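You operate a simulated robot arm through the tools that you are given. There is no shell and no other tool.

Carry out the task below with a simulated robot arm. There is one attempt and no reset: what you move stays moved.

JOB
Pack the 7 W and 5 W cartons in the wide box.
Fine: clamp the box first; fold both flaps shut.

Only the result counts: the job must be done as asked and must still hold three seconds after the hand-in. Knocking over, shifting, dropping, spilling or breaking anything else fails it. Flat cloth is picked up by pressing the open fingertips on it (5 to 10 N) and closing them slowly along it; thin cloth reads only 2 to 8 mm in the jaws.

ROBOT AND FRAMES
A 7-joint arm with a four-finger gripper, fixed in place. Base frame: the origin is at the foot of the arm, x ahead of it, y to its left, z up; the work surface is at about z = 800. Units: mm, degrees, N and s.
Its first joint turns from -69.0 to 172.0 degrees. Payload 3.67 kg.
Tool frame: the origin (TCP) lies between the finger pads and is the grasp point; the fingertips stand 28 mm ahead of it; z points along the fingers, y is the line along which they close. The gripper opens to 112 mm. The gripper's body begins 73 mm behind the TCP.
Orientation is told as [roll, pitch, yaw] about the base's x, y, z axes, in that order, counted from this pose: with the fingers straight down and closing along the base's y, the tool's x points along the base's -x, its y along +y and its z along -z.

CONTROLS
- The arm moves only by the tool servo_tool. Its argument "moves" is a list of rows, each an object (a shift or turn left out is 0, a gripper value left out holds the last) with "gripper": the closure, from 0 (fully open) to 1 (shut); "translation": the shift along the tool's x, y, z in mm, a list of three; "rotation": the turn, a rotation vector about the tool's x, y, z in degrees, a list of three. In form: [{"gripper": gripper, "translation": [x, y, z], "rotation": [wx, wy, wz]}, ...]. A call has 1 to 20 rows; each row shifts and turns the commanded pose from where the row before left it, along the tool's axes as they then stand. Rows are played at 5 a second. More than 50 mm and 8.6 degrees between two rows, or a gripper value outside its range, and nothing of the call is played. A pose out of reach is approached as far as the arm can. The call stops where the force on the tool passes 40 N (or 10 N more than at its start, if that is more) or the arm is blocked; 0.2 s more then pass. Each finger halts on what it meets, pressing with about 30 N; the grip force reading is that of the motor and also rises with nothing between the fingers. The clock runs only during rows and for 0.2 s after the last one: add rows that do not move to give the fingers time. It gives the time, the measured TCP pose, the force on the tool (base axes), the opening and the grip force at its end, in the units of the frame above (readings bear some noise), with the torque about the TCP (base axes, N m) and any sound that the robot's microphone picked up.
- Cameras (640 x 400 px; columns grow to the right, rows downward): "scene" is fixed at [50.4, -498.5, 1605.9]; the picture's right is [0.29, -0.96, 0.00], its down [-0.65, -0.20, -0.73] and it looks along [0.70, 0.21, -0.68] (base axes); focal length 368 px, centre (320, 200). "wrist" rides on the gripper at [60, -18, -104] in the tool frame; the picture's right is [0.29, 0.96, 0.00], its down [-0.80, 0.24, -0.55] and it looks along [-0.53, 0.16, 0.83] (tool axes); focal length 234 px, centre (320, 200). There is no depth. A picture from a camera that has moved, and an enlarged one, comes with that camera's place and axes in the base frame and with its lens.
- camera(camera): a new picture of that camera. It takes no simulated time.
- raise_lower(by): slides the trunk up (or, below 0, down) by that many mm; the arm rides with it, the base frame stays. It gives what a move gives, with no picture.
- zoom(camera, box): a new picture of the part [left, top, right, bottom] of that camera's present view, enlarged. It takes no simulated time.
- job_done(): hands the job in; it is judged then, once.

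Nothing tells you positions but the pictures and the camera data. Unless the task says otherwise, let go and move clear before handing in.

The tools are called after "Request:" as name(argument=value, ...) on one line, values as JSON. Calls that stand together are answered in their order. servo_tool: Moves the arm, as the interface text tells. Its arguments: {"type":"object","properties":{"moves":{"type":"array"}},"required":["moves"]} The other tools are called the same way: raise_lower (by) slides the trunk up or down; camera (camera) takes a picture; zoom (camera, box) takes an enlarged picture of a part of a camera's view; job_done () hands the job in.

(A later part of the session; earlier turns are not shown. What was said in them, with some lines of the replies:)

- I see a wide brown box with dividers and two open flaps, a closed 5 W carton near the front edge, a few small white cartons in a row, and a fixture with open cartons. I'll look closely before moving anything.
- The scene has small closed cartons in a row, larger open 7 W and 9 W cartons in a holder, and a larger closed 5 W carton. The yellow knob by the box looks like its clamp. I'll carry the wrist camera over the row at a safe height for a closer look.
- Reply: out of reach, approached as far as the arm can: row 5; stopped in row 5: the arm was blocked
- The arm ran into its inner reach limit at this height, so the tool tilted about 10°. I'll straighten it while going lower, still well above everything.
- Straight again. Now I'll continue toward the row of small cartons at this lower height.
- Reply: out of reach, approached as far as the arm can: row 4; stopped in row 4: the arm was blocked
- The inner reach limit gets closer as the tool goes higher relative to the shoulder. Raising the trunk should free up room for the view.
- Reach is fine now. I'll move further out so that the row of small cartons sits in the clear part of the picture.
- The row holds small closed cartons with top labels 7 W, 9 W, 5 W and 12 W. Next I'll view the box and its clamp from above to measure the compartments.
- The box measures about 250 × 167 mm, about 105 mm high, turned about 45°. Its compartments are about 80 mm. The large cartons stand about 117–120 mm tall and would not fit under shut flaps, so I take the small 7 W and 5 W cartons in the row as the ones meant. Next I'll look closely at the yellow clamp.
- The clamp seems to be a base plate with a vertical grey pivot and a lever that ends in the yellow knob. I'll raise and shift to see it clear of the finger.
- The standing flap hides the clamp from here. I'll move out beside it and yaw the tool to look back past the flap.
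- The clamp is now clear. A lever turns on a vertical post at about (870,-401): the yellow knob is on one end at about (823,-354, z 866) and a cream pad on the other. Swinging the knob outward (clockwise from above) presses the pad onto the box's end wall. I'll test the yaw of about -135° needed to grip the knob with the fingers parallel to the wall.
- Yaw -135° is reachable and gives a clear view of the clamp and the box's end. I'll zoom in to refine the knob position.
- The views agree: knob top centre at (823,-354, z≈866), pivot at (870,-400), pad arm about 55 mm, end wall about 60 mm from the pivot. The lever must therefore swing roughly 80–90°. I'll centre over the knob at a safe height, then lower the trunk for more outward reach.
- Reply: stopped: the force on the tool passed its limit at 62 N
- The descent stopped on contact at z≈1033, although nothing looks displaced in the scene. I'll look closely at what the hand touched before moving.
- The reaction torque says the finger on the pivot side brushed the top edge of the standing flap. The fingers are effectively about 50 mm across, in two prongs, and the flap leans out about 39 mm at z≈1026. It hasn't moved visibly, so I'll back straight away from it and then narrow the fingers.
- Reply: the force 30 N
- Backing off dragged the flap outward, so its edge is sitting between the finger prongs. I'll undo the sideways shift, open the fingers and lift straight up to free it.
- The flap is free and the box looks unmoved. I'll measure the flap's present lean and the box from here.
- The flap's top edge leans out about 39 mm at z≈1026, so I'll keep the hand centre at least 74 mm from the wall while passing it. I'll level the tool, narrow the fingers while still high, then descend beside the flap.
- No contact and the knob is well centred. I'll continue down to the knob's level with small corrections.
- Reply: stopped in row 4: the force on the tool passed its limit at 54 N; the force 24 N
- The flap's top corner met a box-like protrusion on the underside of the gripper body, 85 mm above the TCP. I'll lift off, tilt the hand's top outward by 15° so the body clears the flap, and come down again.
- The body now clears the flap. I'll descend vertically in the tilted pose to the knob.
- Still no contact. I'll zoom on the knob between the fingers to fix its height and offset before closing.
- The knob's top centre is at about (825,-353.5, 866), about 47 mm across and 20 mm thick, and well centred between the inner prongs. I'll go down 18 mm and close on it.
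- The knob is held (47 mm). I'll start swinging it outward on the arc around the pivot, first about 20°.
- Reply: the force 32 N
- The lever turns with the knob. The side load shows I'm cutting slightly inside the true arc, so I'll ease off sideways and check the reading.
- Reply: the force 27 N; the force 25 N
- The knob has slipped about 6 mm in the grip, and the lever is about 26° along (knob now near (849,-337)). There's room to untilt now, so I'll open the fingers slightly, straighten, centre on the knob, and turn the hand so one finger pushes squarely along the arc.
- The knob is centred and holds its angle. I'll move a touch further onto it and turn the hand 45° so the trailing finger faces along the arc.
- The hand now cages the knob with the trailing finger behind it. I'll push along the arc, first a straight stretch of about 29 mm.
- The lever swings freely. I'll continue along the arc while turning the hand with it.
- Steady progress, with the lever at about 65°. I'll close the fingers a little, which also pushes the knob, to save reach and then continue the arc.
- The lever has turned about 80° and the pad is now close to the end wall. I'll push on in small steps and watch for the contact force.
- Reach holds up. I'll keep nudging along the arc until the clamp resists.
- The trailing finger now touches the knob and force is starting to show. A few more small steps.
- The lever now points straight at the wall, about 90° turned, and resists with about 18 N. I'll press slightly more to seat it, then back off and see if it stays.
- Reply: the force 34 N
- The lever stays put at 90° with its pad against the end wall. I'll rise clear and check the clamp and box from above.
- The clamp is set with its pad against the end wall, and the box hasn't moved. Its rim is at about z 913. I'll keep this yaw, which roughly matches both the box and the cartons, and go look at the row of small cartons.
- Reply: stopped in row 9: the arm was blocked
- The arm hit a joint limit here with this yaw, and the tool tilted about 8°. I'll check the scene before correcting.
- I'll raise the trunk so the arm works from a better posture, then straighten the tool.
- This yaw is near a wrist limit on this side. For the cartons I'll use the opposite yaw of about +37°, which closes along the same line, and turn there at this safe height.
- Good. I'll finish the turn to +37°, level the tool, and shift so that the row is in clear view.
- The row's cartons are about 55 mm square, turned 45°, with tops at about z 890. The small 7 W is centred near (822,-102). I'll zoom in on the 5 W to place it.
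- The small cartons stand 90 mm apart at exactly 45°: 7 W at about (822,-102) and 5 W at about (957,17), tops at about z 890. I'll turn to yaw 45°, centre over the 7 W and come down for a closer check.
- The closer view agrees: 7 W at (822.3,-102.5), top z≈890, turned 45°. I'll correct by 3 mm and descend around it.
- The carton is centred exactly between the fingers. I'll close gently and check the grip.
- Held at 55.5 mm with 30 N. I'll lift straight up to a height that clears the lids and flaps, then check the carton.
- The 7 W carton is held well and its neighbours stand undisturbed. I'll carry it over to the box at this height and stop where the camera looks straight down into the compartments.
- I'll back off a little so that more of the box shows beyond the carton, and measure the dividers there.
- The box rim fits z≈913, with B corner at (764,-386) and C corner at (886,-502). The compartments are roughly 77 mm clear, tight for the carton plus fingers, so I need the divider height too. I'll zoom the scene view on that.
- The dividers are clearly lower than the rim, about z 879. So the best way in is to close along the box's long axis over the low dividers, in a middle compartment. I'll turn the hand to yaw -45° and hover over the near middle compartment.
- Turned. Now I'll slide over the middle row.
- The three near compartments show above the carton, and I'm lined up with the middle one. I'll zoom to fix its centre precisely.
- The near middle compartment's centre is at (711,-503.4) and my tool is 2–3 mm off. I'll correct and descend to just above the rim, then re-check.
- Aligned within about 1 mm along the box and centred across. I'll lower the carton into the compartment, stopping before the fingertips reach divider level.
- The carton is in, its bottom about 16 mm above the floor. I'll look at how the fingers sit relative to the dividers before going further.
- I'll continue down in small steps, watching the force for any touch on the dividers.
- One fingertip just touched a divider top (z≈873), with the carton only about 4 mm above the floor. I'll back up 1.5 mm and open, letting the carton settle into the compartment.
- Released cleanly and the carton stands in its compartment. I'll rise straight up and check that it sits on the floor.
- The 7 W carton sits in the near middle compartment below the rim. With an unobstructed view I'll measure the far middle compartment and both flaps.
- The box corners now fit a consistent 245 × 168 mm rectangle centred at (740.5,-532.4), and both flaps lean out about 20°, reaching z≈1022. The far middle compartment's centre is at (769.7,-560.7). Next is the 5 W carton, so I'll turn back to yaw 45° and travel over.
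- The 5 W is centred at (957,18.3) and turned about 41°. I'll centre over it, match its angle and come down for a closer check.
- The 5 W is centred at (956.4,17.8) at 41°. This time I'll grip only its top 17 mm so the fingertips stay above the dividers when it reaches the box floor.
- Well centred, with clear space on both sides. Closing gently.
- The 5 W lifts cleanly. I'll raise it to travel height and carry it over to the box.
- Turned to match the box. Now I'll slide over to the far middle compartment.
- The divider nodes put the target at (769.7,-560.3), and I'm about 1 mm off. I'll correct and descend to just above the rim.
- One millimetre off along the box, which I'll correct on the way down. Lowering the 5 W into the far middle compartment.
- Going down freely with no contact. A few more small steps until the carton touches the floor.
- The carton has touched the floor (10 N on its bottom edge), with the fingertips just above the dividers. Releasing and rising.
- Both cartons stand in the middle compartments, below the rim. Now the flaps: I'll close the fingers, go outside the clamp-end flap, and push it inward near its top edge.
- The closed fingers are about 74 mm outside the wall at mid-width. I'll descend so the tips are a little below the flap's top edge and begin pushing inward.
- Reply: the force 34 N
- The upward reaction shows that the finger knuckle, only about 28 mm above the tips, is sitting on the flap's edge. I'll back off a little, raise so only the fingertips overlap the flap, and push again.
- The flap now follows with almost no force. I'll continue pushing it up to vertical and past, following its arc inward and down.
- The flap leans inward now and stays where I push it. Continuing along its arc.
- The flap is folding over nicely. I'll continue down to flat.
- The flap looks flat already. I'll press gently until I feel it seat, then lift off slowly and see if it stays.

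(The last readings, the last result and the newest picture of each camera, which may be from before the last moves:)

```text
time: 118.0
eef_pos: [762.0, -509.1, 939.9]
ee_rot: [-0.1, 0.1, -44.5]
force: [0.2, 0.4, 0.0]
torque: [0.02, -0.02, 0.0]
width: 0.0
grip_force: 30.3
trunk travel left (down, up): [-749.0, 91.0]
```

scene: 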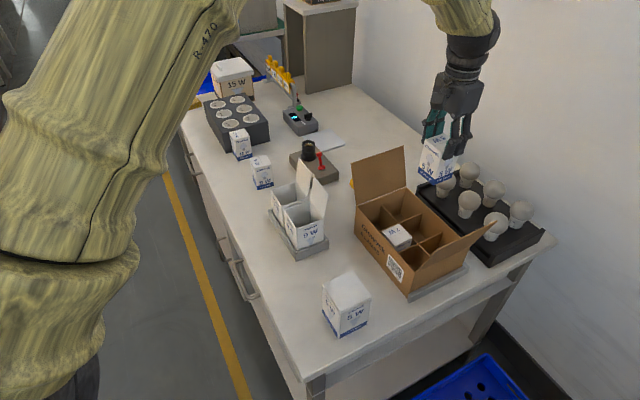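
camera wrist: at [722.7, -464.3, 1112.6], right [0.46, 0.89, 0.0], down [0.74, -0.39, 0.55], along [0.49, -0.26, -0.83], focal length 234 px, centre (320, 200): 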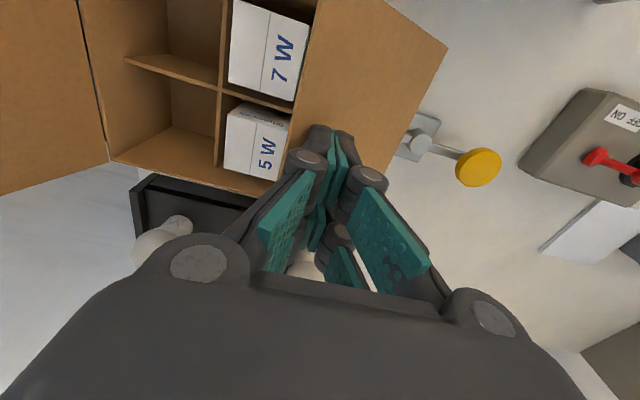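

Still no contact. I'll look from the wrist before pressing more.

Request:
camera(camera="wrist")

Request:
zoom(camera="wrist", box=[100, 0, 460, 220])

Request:
zoom(camera="scene", box=[370, 180, 450, 260])

```text
taken
camera wrist: at [707.0, -480.5, 1044.3], right [0.46, 0.89, 0.0], down [0.74, -0.39, 0.55], along [0.49, -0.26, -0.83], focal length 234 px, centre (320, 200)
```

wrist: 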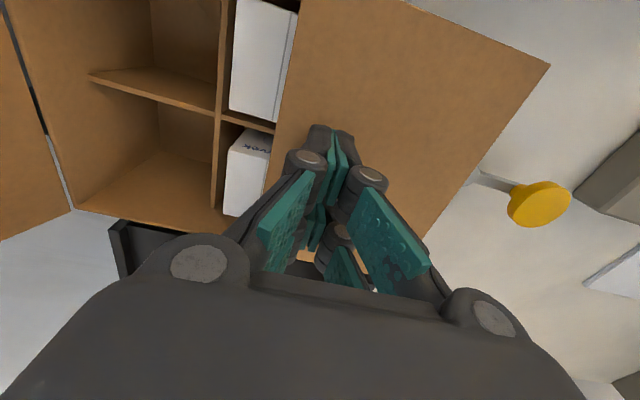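

```text
1.78 times, centred on (280, 110) of wrist
camera zoom: at [707.0, -480.5, 1044.3], right [0.46, 0.89, 0.0], down [0.74, -0.39, 0.55], along [0.49, -0.26, -0.83], focal length 416 px, centre (391, 360)
```

zoom: 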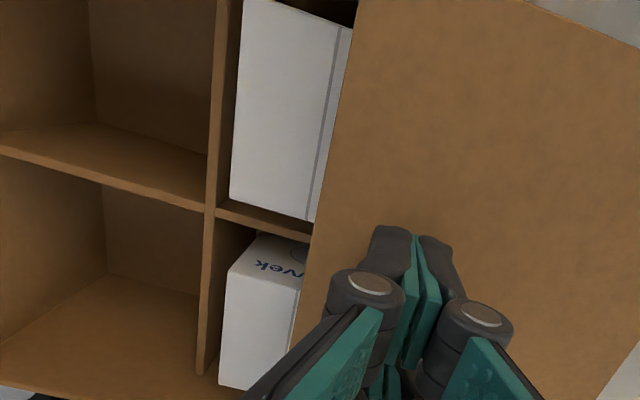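

```text
5.00 times, centred on (410, 220) of scene
camera zoom: at [50.4, -498.5, 1605.9], right [0.29, -0.96, 0.0], down [-0.65, -0.2, -0.73], along [0.7, 0.21, -0.68], focal length 1842 px, centre (-130, 100)
```

zoom: 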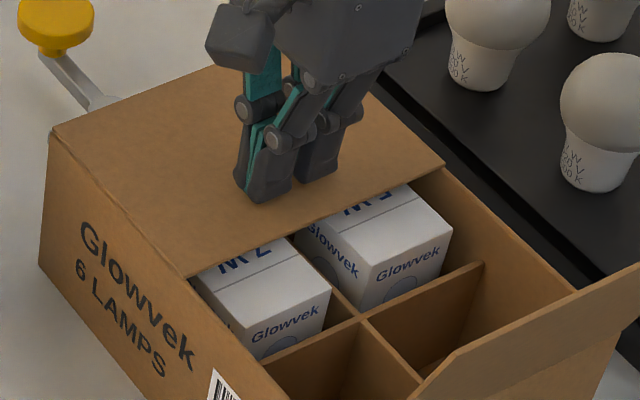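

The flap lies flat against the side walls. I'll lower until I actually feel it, to be sure it is fully down.

Request:
servo_tool(moves=[{"translation": [0, 0, 1.5]}, {"translation": [0, 0, 1.5]}, {"translation": [0, 0, 1.5]}, {}])

```text
time: 119.0
eef_pos: [761.6, -511.0, 935.7]
ee_rot: [0.1, -0.1, -44.4]
force: [2.9, -3.9, 12.2]
torque: [-0.01, 0.01, 0.04]
width: 6.0
grip_force: 29.9
trunk travel left (down, up): [-749.0, 91.0]
```

Seated with 12 N. Now I'll lift off and see whether the flap stays shut.

Request:
servo_tool(moves=[{"translation": [0, 0, -3]}, {"translation": [0, 0, -10]}, {"translation": [0, 0, -20]}, {"translation": [0, 0, -35]}, {"translation": [0, 0, -45]}, {"translation": [0, 0, -45]}, {"translation": [0, 0, -45]}, {}])

Request:
zoom(camera="scene", box=[340, 140, 500, 300])

Request:
camera(camera="wrist")

```text
time: 120.8
eef_pos: [763.1, -510.1, 1135.2]
ee_rot: [-0.2, 0.1, -44.4]
force: [0.8, -0.1, -0.8]
torque: [0.0, 0.01, 0.0]
width: 0.0
grip_force: 29.8
trunk travel left (down, up): [-749.0, 91.0]
```

```text
2.50 times, centred on (420, 220) of scene
camera zoom: at [50.4, -498.5, 1605.9], right [0.29, -0.96, 0.0], down [-0.65, -0.2, -0.73], along [0.7, 0.21, -0.68], focal length 921 px, centre (70, 150)
```

zoom: 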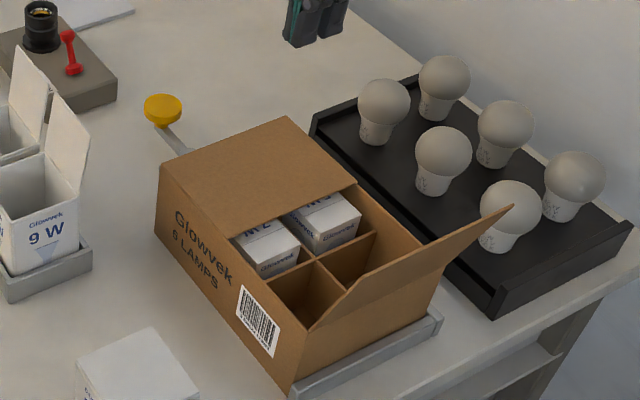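

```text
taken
camera wrist: at [708.3, -481.6, 1240.8], right [0.46, 0.89, 0.0], down [0.74, -0.39, 0.55], along [0.49, -0.26, -0.83], focal length 234 px, centre (320, 200)
```

wrist: 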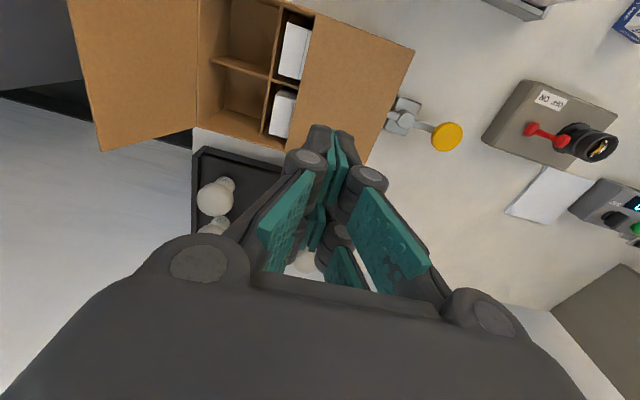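

The clamp-end flap is shut and stays. Now the other flap: I'll go over it to its outer side at mid-width.

Request:
servo_tool(moves=[{"translation": [0.3, -38.3, 0]}, {"translation": [0.3, -38.3, 0]}, {"translation": [0.3, -38.3, 0]}, {"translation": [0.3, -38.3, 0]}, {"translation": [0.3, -38.3, 0]}, {"translation": [0.3, -38.3, 0]}, {}])

Request:
camera(camera="wrist")

Request:
camera(camera="scene")

```text
time: 122.4
eef_pos: [600.1, -669.9, 1137.1]
ee_rot: [0.0, 0.0, -44.3]
force: [-0.1, 0.4, 0.5]
torque: [-0.04, 0.03, 0.0]
width: 0.0
grip_force: 30.2
trunk travel left (down, up): [-749.0, 91.0]
```

```text
taken
camera wrist: at [545.8, -640.4, 1241.5], right [0.46, 0.89, 0.0], down [0.74, -0.39, 0.55], along [0.49, -0.26, -0.83], focal length 234 px, centre (320, 200)
```

wrist: 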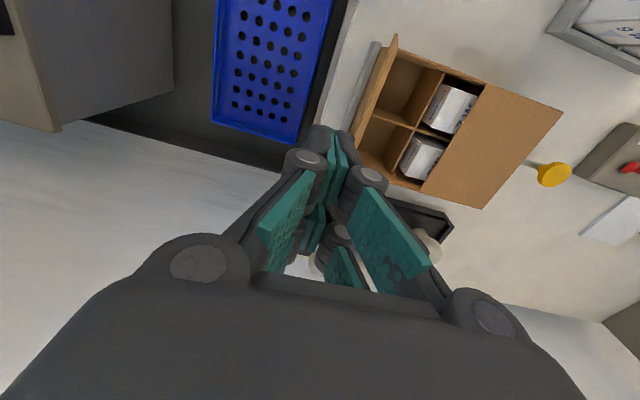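

```text
taken
```

scene: 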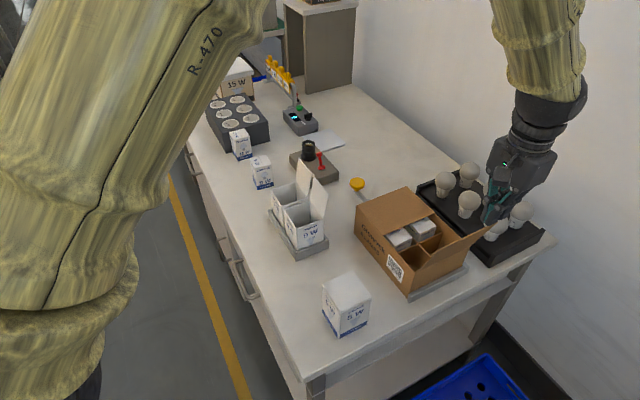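

I'm outside the second flap. I'll zoom to confirm its edge position before descending.

Request:
zoom(camera="wrist", box=[300, 20, 500, 220])

```text
2.00 times, centred on (400, 120) of wrist
camera zoom: at [545.8, -640.4, 1241.5], right [0.46, 0.89, 0.0], down [0.74, -0.39, 0.55], along [0.49, -0.26, -0.83], focal length 468 px, centre (160, 360)
```

zoom: 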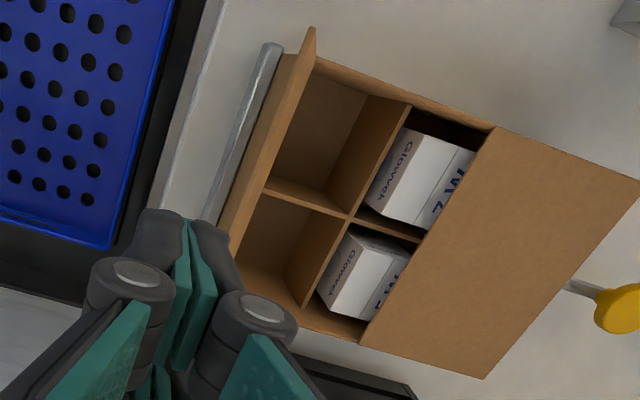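

The second flap's top edge leans out about 37 mm at z≈1018, like the first. I'll descend outside it and push inward the same way.

Request:
servo_tool(moves=[{"translation": [0, 0, 35]}, {"translation": [0, 0, 35]}, {"translation": [0, 0, 22]}, {}])

Request:
servo_tool(moves=[{"translation": [0, 7, 0]}, {"translation": [0, 7, 0]}, {"translation": [0, 6, 0]}, {"translation": [0, 5, 0]}, {"translation": [0, 5, 0]}, {"translation": [0, 5, 0]}, {}])

Request:
zoom(camera="scene", box=[380, 120, 540, 300])

```text
time: 123.4
eef_pos: [600.0, -671.5, 1045.6]
ee_rot: [-0.1, 0.0, -44.4]
force: [-0.4, -0.3, -0.9]
torque: [0.02, 0.02, 0.02]
width: 0.0
grip_force: 29.7
trunk travel left (down, up): [-749.0, 91.0]
```

```text
time: 125.0
eef_pos: [623.3, -647.8, 1045.7]
ee_rot: [-0.1, 0.2, -44.4]
force: [-0.2, -0.4, 0.1]
torque: [-0.03, 0.0, -0.01]
width: 0.0
grip_force: 30.8
trunk travel left (down, up): [-749.0, 91.0]
```

```text
2.22 times, centred on (460, 210) of scene
camera zoom: at [50.4, -498.5, 1605.9], right [0.29, -0.96, 0.0], down [-0.65, -0.2, -0.73], along [0.7, 0.21, -0.68], focal length 819 px, centre (9, 178)
```

zoom: 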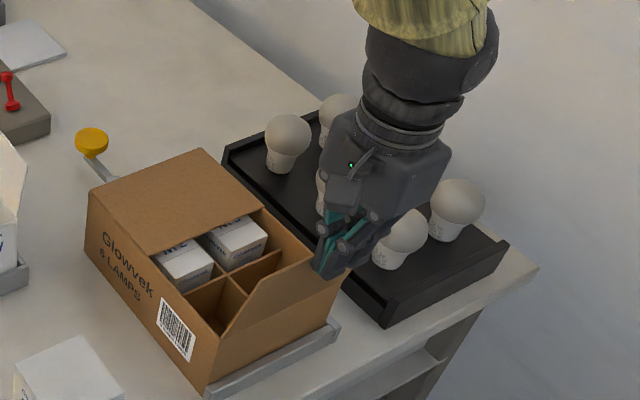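

Moving freely. I'll continue pushing to vertical and then past.

Request:
servo_tool(moves=[{"translation": [0, 6, 0]}, {"translation": [0, 6, 0]}, {"translation": [0, 6, 0]}, {"translation": [0, 6, 0]}, {"translation": [0, 6, 0]}, {"translation": [0, 8, 0.8]}, {"translation": [0, 8, 1.5]}, {}])

Request:
zoom(camera="scene", box=[360, 120, 520, 300])

```text
time: 126.8
eef_pos: [656.0, -613.9, 1042.8]
ee_rot: [-0.1, 0.0, -44.4]
force: [0.8, 0.1, 0.0]
torque: [0.01, -0.03, -0.02]
width: 0.0
grip_force: 30.1
trunk travel left (down, up): [-749.0, 91.0]
```

```text
2.22 times, centred on (440, 210) of scene
camera zoom: at [50.4, -498.5, 1605.9], right [0.29, -0.96, 0.0], down [-0.65, -0.2, -0.73], along [0.7, 0.21, -0.68], focal length 819 px, centre (53, 178)
```

zoom: 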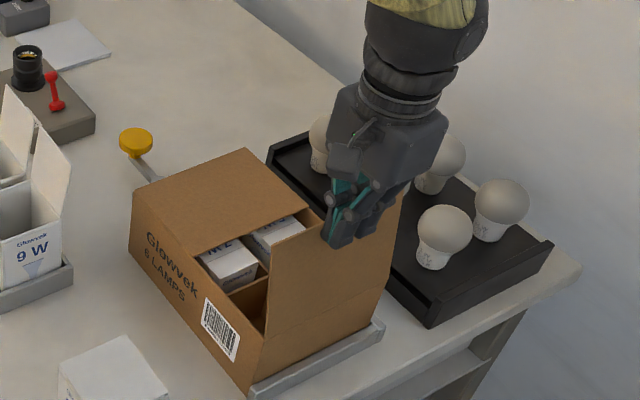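

The flap is past vertical. Following its arc inward and down as before.

Request:
servo_tool(moves=[{"translation": [0, 8.6, 2.3]}, {"translation": [0, 8.6, 2.3]}, {"translation": [0, 8.2, 3.8]}, {"translation": [0, 8.2, 3.8]}, {"translation": [0, 7.4, 5.2]}, {"translation": [0, 7.4, 5.2]}, {"translation": [0, 6.4, 6.4]}, {"translation": [0, 6.4, 6.4]}, {}])

Request:
zoom(camera="scene", box=[360, 120, 520, 300])

```text
time: 128.8
eef_pos: [700.3, -568.7, 1006.9]
ee_rot: [-0.2, 0.0, -44.4]
force: [-0.2, -0.4, 0.1]
torque: [-0.03, 0.0, 0.03]
width: 0.1
grip_force: 30.4
trunk travel left (down, up): [-749.0, 91.0]
```

```text
2.22 times, centred on (440, 210) of scene
camera zoom: at [50.4, -498.5, 1605.9], right [0.29, -0.96, 0.0], down [-0.65, -0.2, -0.73], along [0.7, 0.21, -0.68], focal length 819 px, centre (53, 178)
```

zoom: 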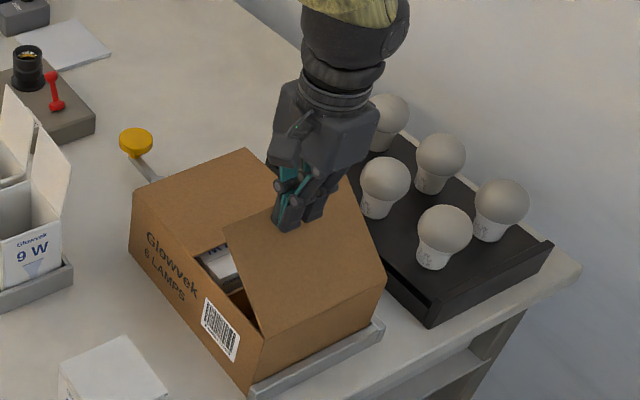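

Request:
servo_tool(moves=[{"translation": [0, 5.2, 7.3]}, {"translation": [0, 5.2, 7.3]}, {"translation": [0, 3.8, 8.1]}, {"translation": [0, 3.8, 8.1]}, {"translation": [0, 2.3, 8.6]}, {"translation": [0, 2.3, 8.6]}, {}])

Request:
zoom(camera="scene", box=[360, 140, 500, 300])

```text
time: 130.4
eef_pos: [713.9, -555.1, 959.0]
ee_rot: [-0.1, 0.0, -44.3]
force: [-0.1, -0.4, 0.5]
torque: [0.0, -0.02, 0.0]
width: 0.0
grip_force: 29.7
trunk travel left (down, up): [-749.0, 91.0]
```

```text
2.50 times, centred on (430, 220) of scene
camera zoom: at [50.4, -498.5, 1605.9], right [0.29, -0.96, 0.0], down [-0.65, -0.2, -0.73], along [0.7, 0.21, -0.68], focal length 921 px, centre (45, 150)
```

zoom: 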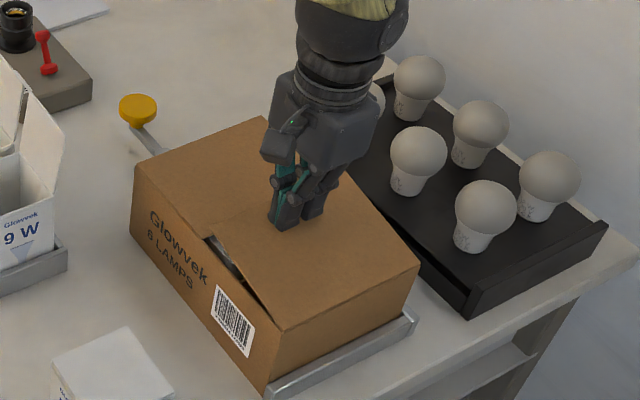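

Nearly closed. I'll continue down gently until it seats.

Request:
servo_tool(moves=[{"translation": [0, 0, 4]}, {"translation": [0, 0, 4]}, {"translation": [0, 0, 4]}, {}])

Request:
servo_tool(moves=[{"translation": [0, 0, 2.5]}, {"translation": [0, 0, 2.5]}, {"translation": [0, 0, 2.5]}, {}])

Request:
zoom(camera="scene", box=[360, 140, 500, 300])

```text
time: 131.4
eef_pos: [713.9, -556.2, 949.0]
ee_rot: [-0.1, 0.0, -44.4]
force: [-0.5, 0.1, -0.3]
torque: [-0.01, -0.02, 0.04]
width: 0.0
grip_force: 30.4
trunk travel left (down, up): [-749.0, 91.0]
```

```text
time: 132.4
eef_pos: [715.0, -554.0, 939.6]
ee_rot: [-0.1, 0.0, -44.4]
force: [0.1, 0.0, 0.0]
torque: [0.01, -0.01, -0.04]
width: 0.0
grip_force: 29.5
trunk travel left (down, up): [-749.0, 91.0]
```

```text
2.50 times, centred on (430, 220) of scene
camera zoom: at [50.4, -498.5, 1605.9], right [0.29, -0.96, 0.0], down [-0.65, -0.2, -0.73], along [0.7, 0.21, -0.68], focal length 921 px, centre (45, 150)
```

zoom: 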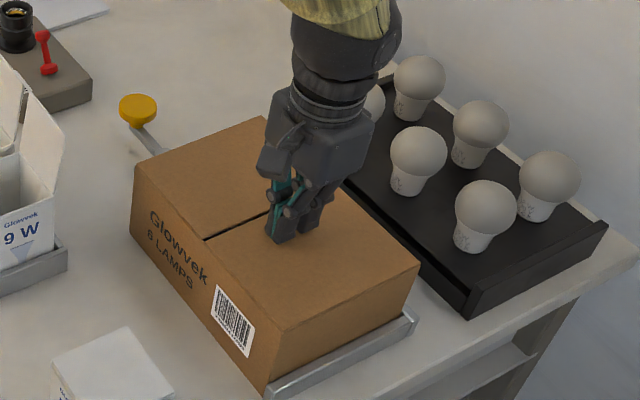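

Both flaps look flat with only a seam between them. I'll press until I feel this one seat.

Request:
servo_tool(moves=[{"translation": [0, 0, 1.5]}, {"translation": [0, 0, 1.5]}, {"translation": [0, 0, 1.5]}, {}])

```text
time: 133.4
eef_pos: [714.7, -553.0, 936.2]
ee_rot: [-0.1, -0.1, -44.4]
force: [1.9, -2.7, 9.5]
torque: [-0.03, -0.01, 0.01]
width: 6.1
grip_force: 29.5
trunk travel left (down, up): [-749.0, 91.0]
```

Seated at the same height as the first flap. I'll lift off and check everything.

Request:
servo_tool(moves=[{"translation": [0, 0, -3]}, {"translation": [0, 0, -10]}, {"translation": [0, 0, -25]}, {"translation": [0, 0, -40]}, {"translation": [0, 0, -45]}, {"translation": [0, 0, -45]}, {"translation": [0, 0, -40]}, {}])

Request:
zoom(camera="scene", box=[340, 150, 500, 300])

Request:
camera(camera="scene")

Request:
camera(camera="wrist")

```text
time: 135.2
eef_pos: [716.7, -554.6, 1142.6]
ee_rot: [-0.1, 0.1, -44.3]
force: [0.8, 0.9, 0.1]
torque: [-0.01, 0.02, -0.01]
width: 0.1
grip_force: 29.9
trunk travel left (down, up): [-749.0, 91.0]
```

```text
2.67 times, centred on (420, 225) of scene
camera zoom: at [50.4, -498.5, 1605.9], right [0.29, -0.96, 0.0], down [-0.65, -0.2, -0.73], along [0.7, 0.21, -0.68], focal length 983 px, centre (53, 133)
```

zoom: 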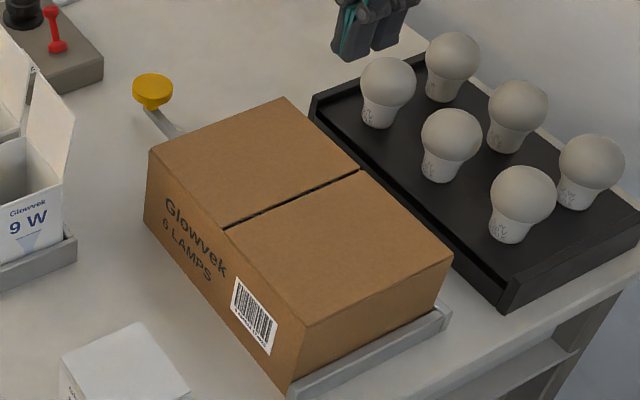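

```text
taken
```

scene: 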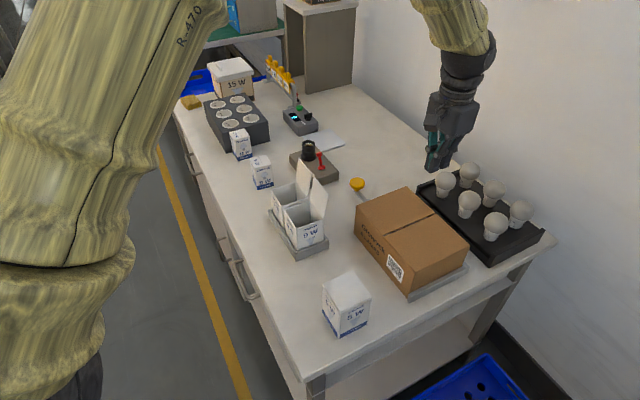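

```text
taken
camera wrist: at [661.4, -526.9, 1247.4], right [0.46, 0.89, 0.0], down [0.74, -0.39, 0.55], along [0.49, -0.26, -0.83], focal length 234 px, centre (320, 200)
```

wrist: 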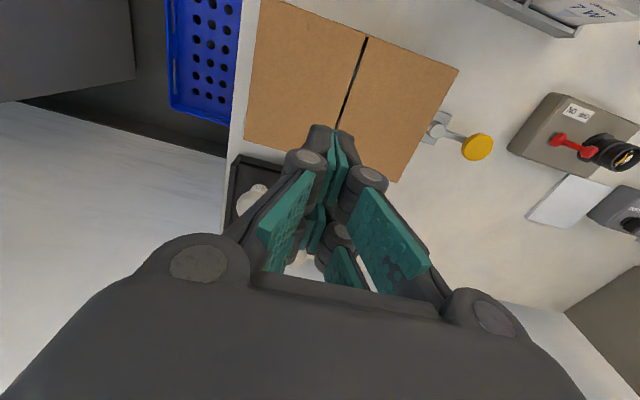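

Both flaps are shut and lying flat, the clamp is still engaged, and everything else stands as it was. I'll move the hand well clear, wait a moment and take a last look.

Request:
servo_tool(moves=[{"translation": [38, -9, 0]}, {"translation": [38, -9, 0]}, {"translation": [38, -9, 0], "gripper": 0.5}, {}, {}, {}, {}, {}, {}, {}])

Request:
camera(camera="scene")

Request:
zoom(camera="scene", box=[340, 150, 500, 300])

Request:
camera(camera="wrist")

```text
time: 137.4
eef_pos: [613.9, -493.4, 1142.6]
ee_rot: [-0.1, 0.0, -44.4]
force: [-0.5, 0.7, 0.4]
torque: [-0.01, 0.03, 0.0]
width: 56.3
grip_force: 0.1
trunk travel left (down, up): [-749.0, 91.0]
```

```text
taken
```

scene: 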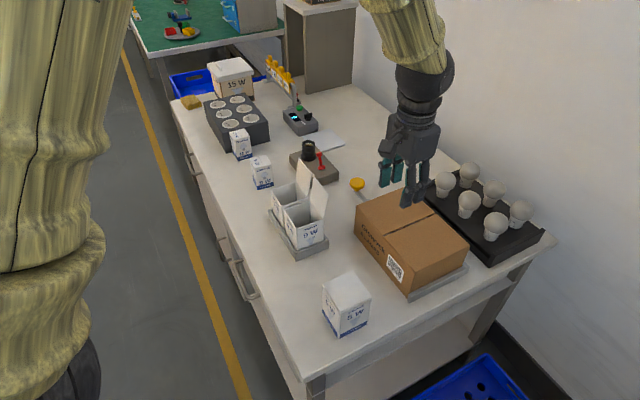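

```text
2.67 times, centred on (420, 225) of scene
camera zoom: at [50.4, -498.5, 1605.9], right [0.29, -0.96, 0.0], down [-0.65, -0.2, -0.73], along [0.7, 0.21, -0.68], focal length 983 px, centre (53, 133)
```

zoom: 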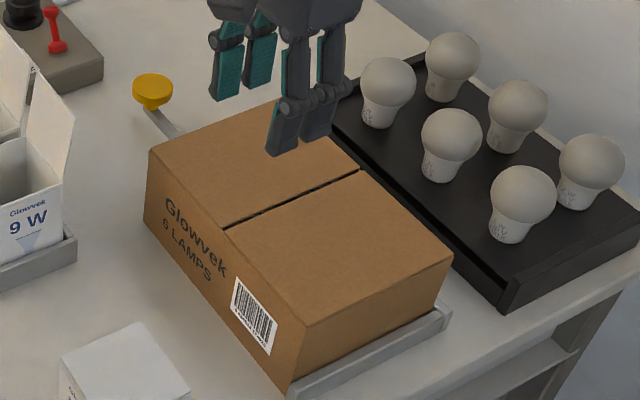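

```text
taken
camera wrist: at [558.9, -464.7, 1247.6], right [0.46, 0.89, 0.0], down [0.74, -0.39, 0.55], along [0.49, -0.26, -0.83], focal length 234 px, centre (320, 200)
```

wrist: 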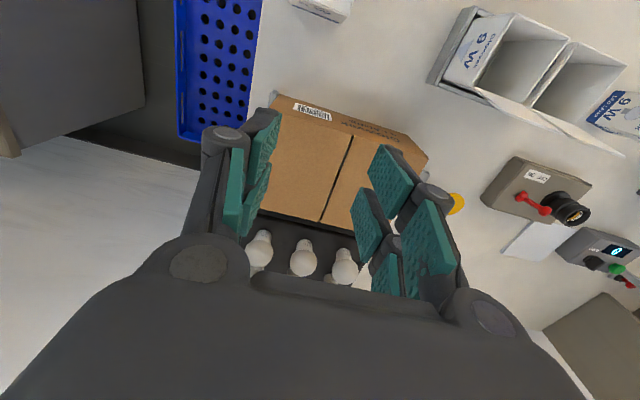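

The box is shut and clamped with the 7 W and 5 W cartons inside. The flaps have stayed flat, the other objects are undisturbed, and the hand is well clear. I'm handing the job in.

Request:
job_done()

```text
The job is handed in.
```

The box is clamped, the 7 W and 5 W cartons are inside it, and both flaps are shut. I've handed the job in, but no verdict has come back yet.

- **Which cartons:** there are two sizes of 7 W and 5 W carton on the bench. I packed the small closed ones from the row of four. The large 5 W carton is taller than the box, so the flaps could not shut over it. The large 7 W carton is open and empty.
- **Clamp:** I swung the lever about 90° until it resisted, and its pad is against the end wall of the box. It stayed there when I let go.
- **Packing:** each carton stands in one of the two middle compartments, below the rim. I released the 7 W a few millimetres above the floor because a fingertip touched a divider. The 5 W was set down on the floor.
- **Flaps:** both lay flat after I lifted off, and still did in the last picture before I handed in.

While reaching for the clamp, the hand bumped the flap at that end twice and pulled it outward slightly once. The box did not shift, the flap went back to its place, and it folded normally afterwards. Everything else on the bench looks as it was at the start.
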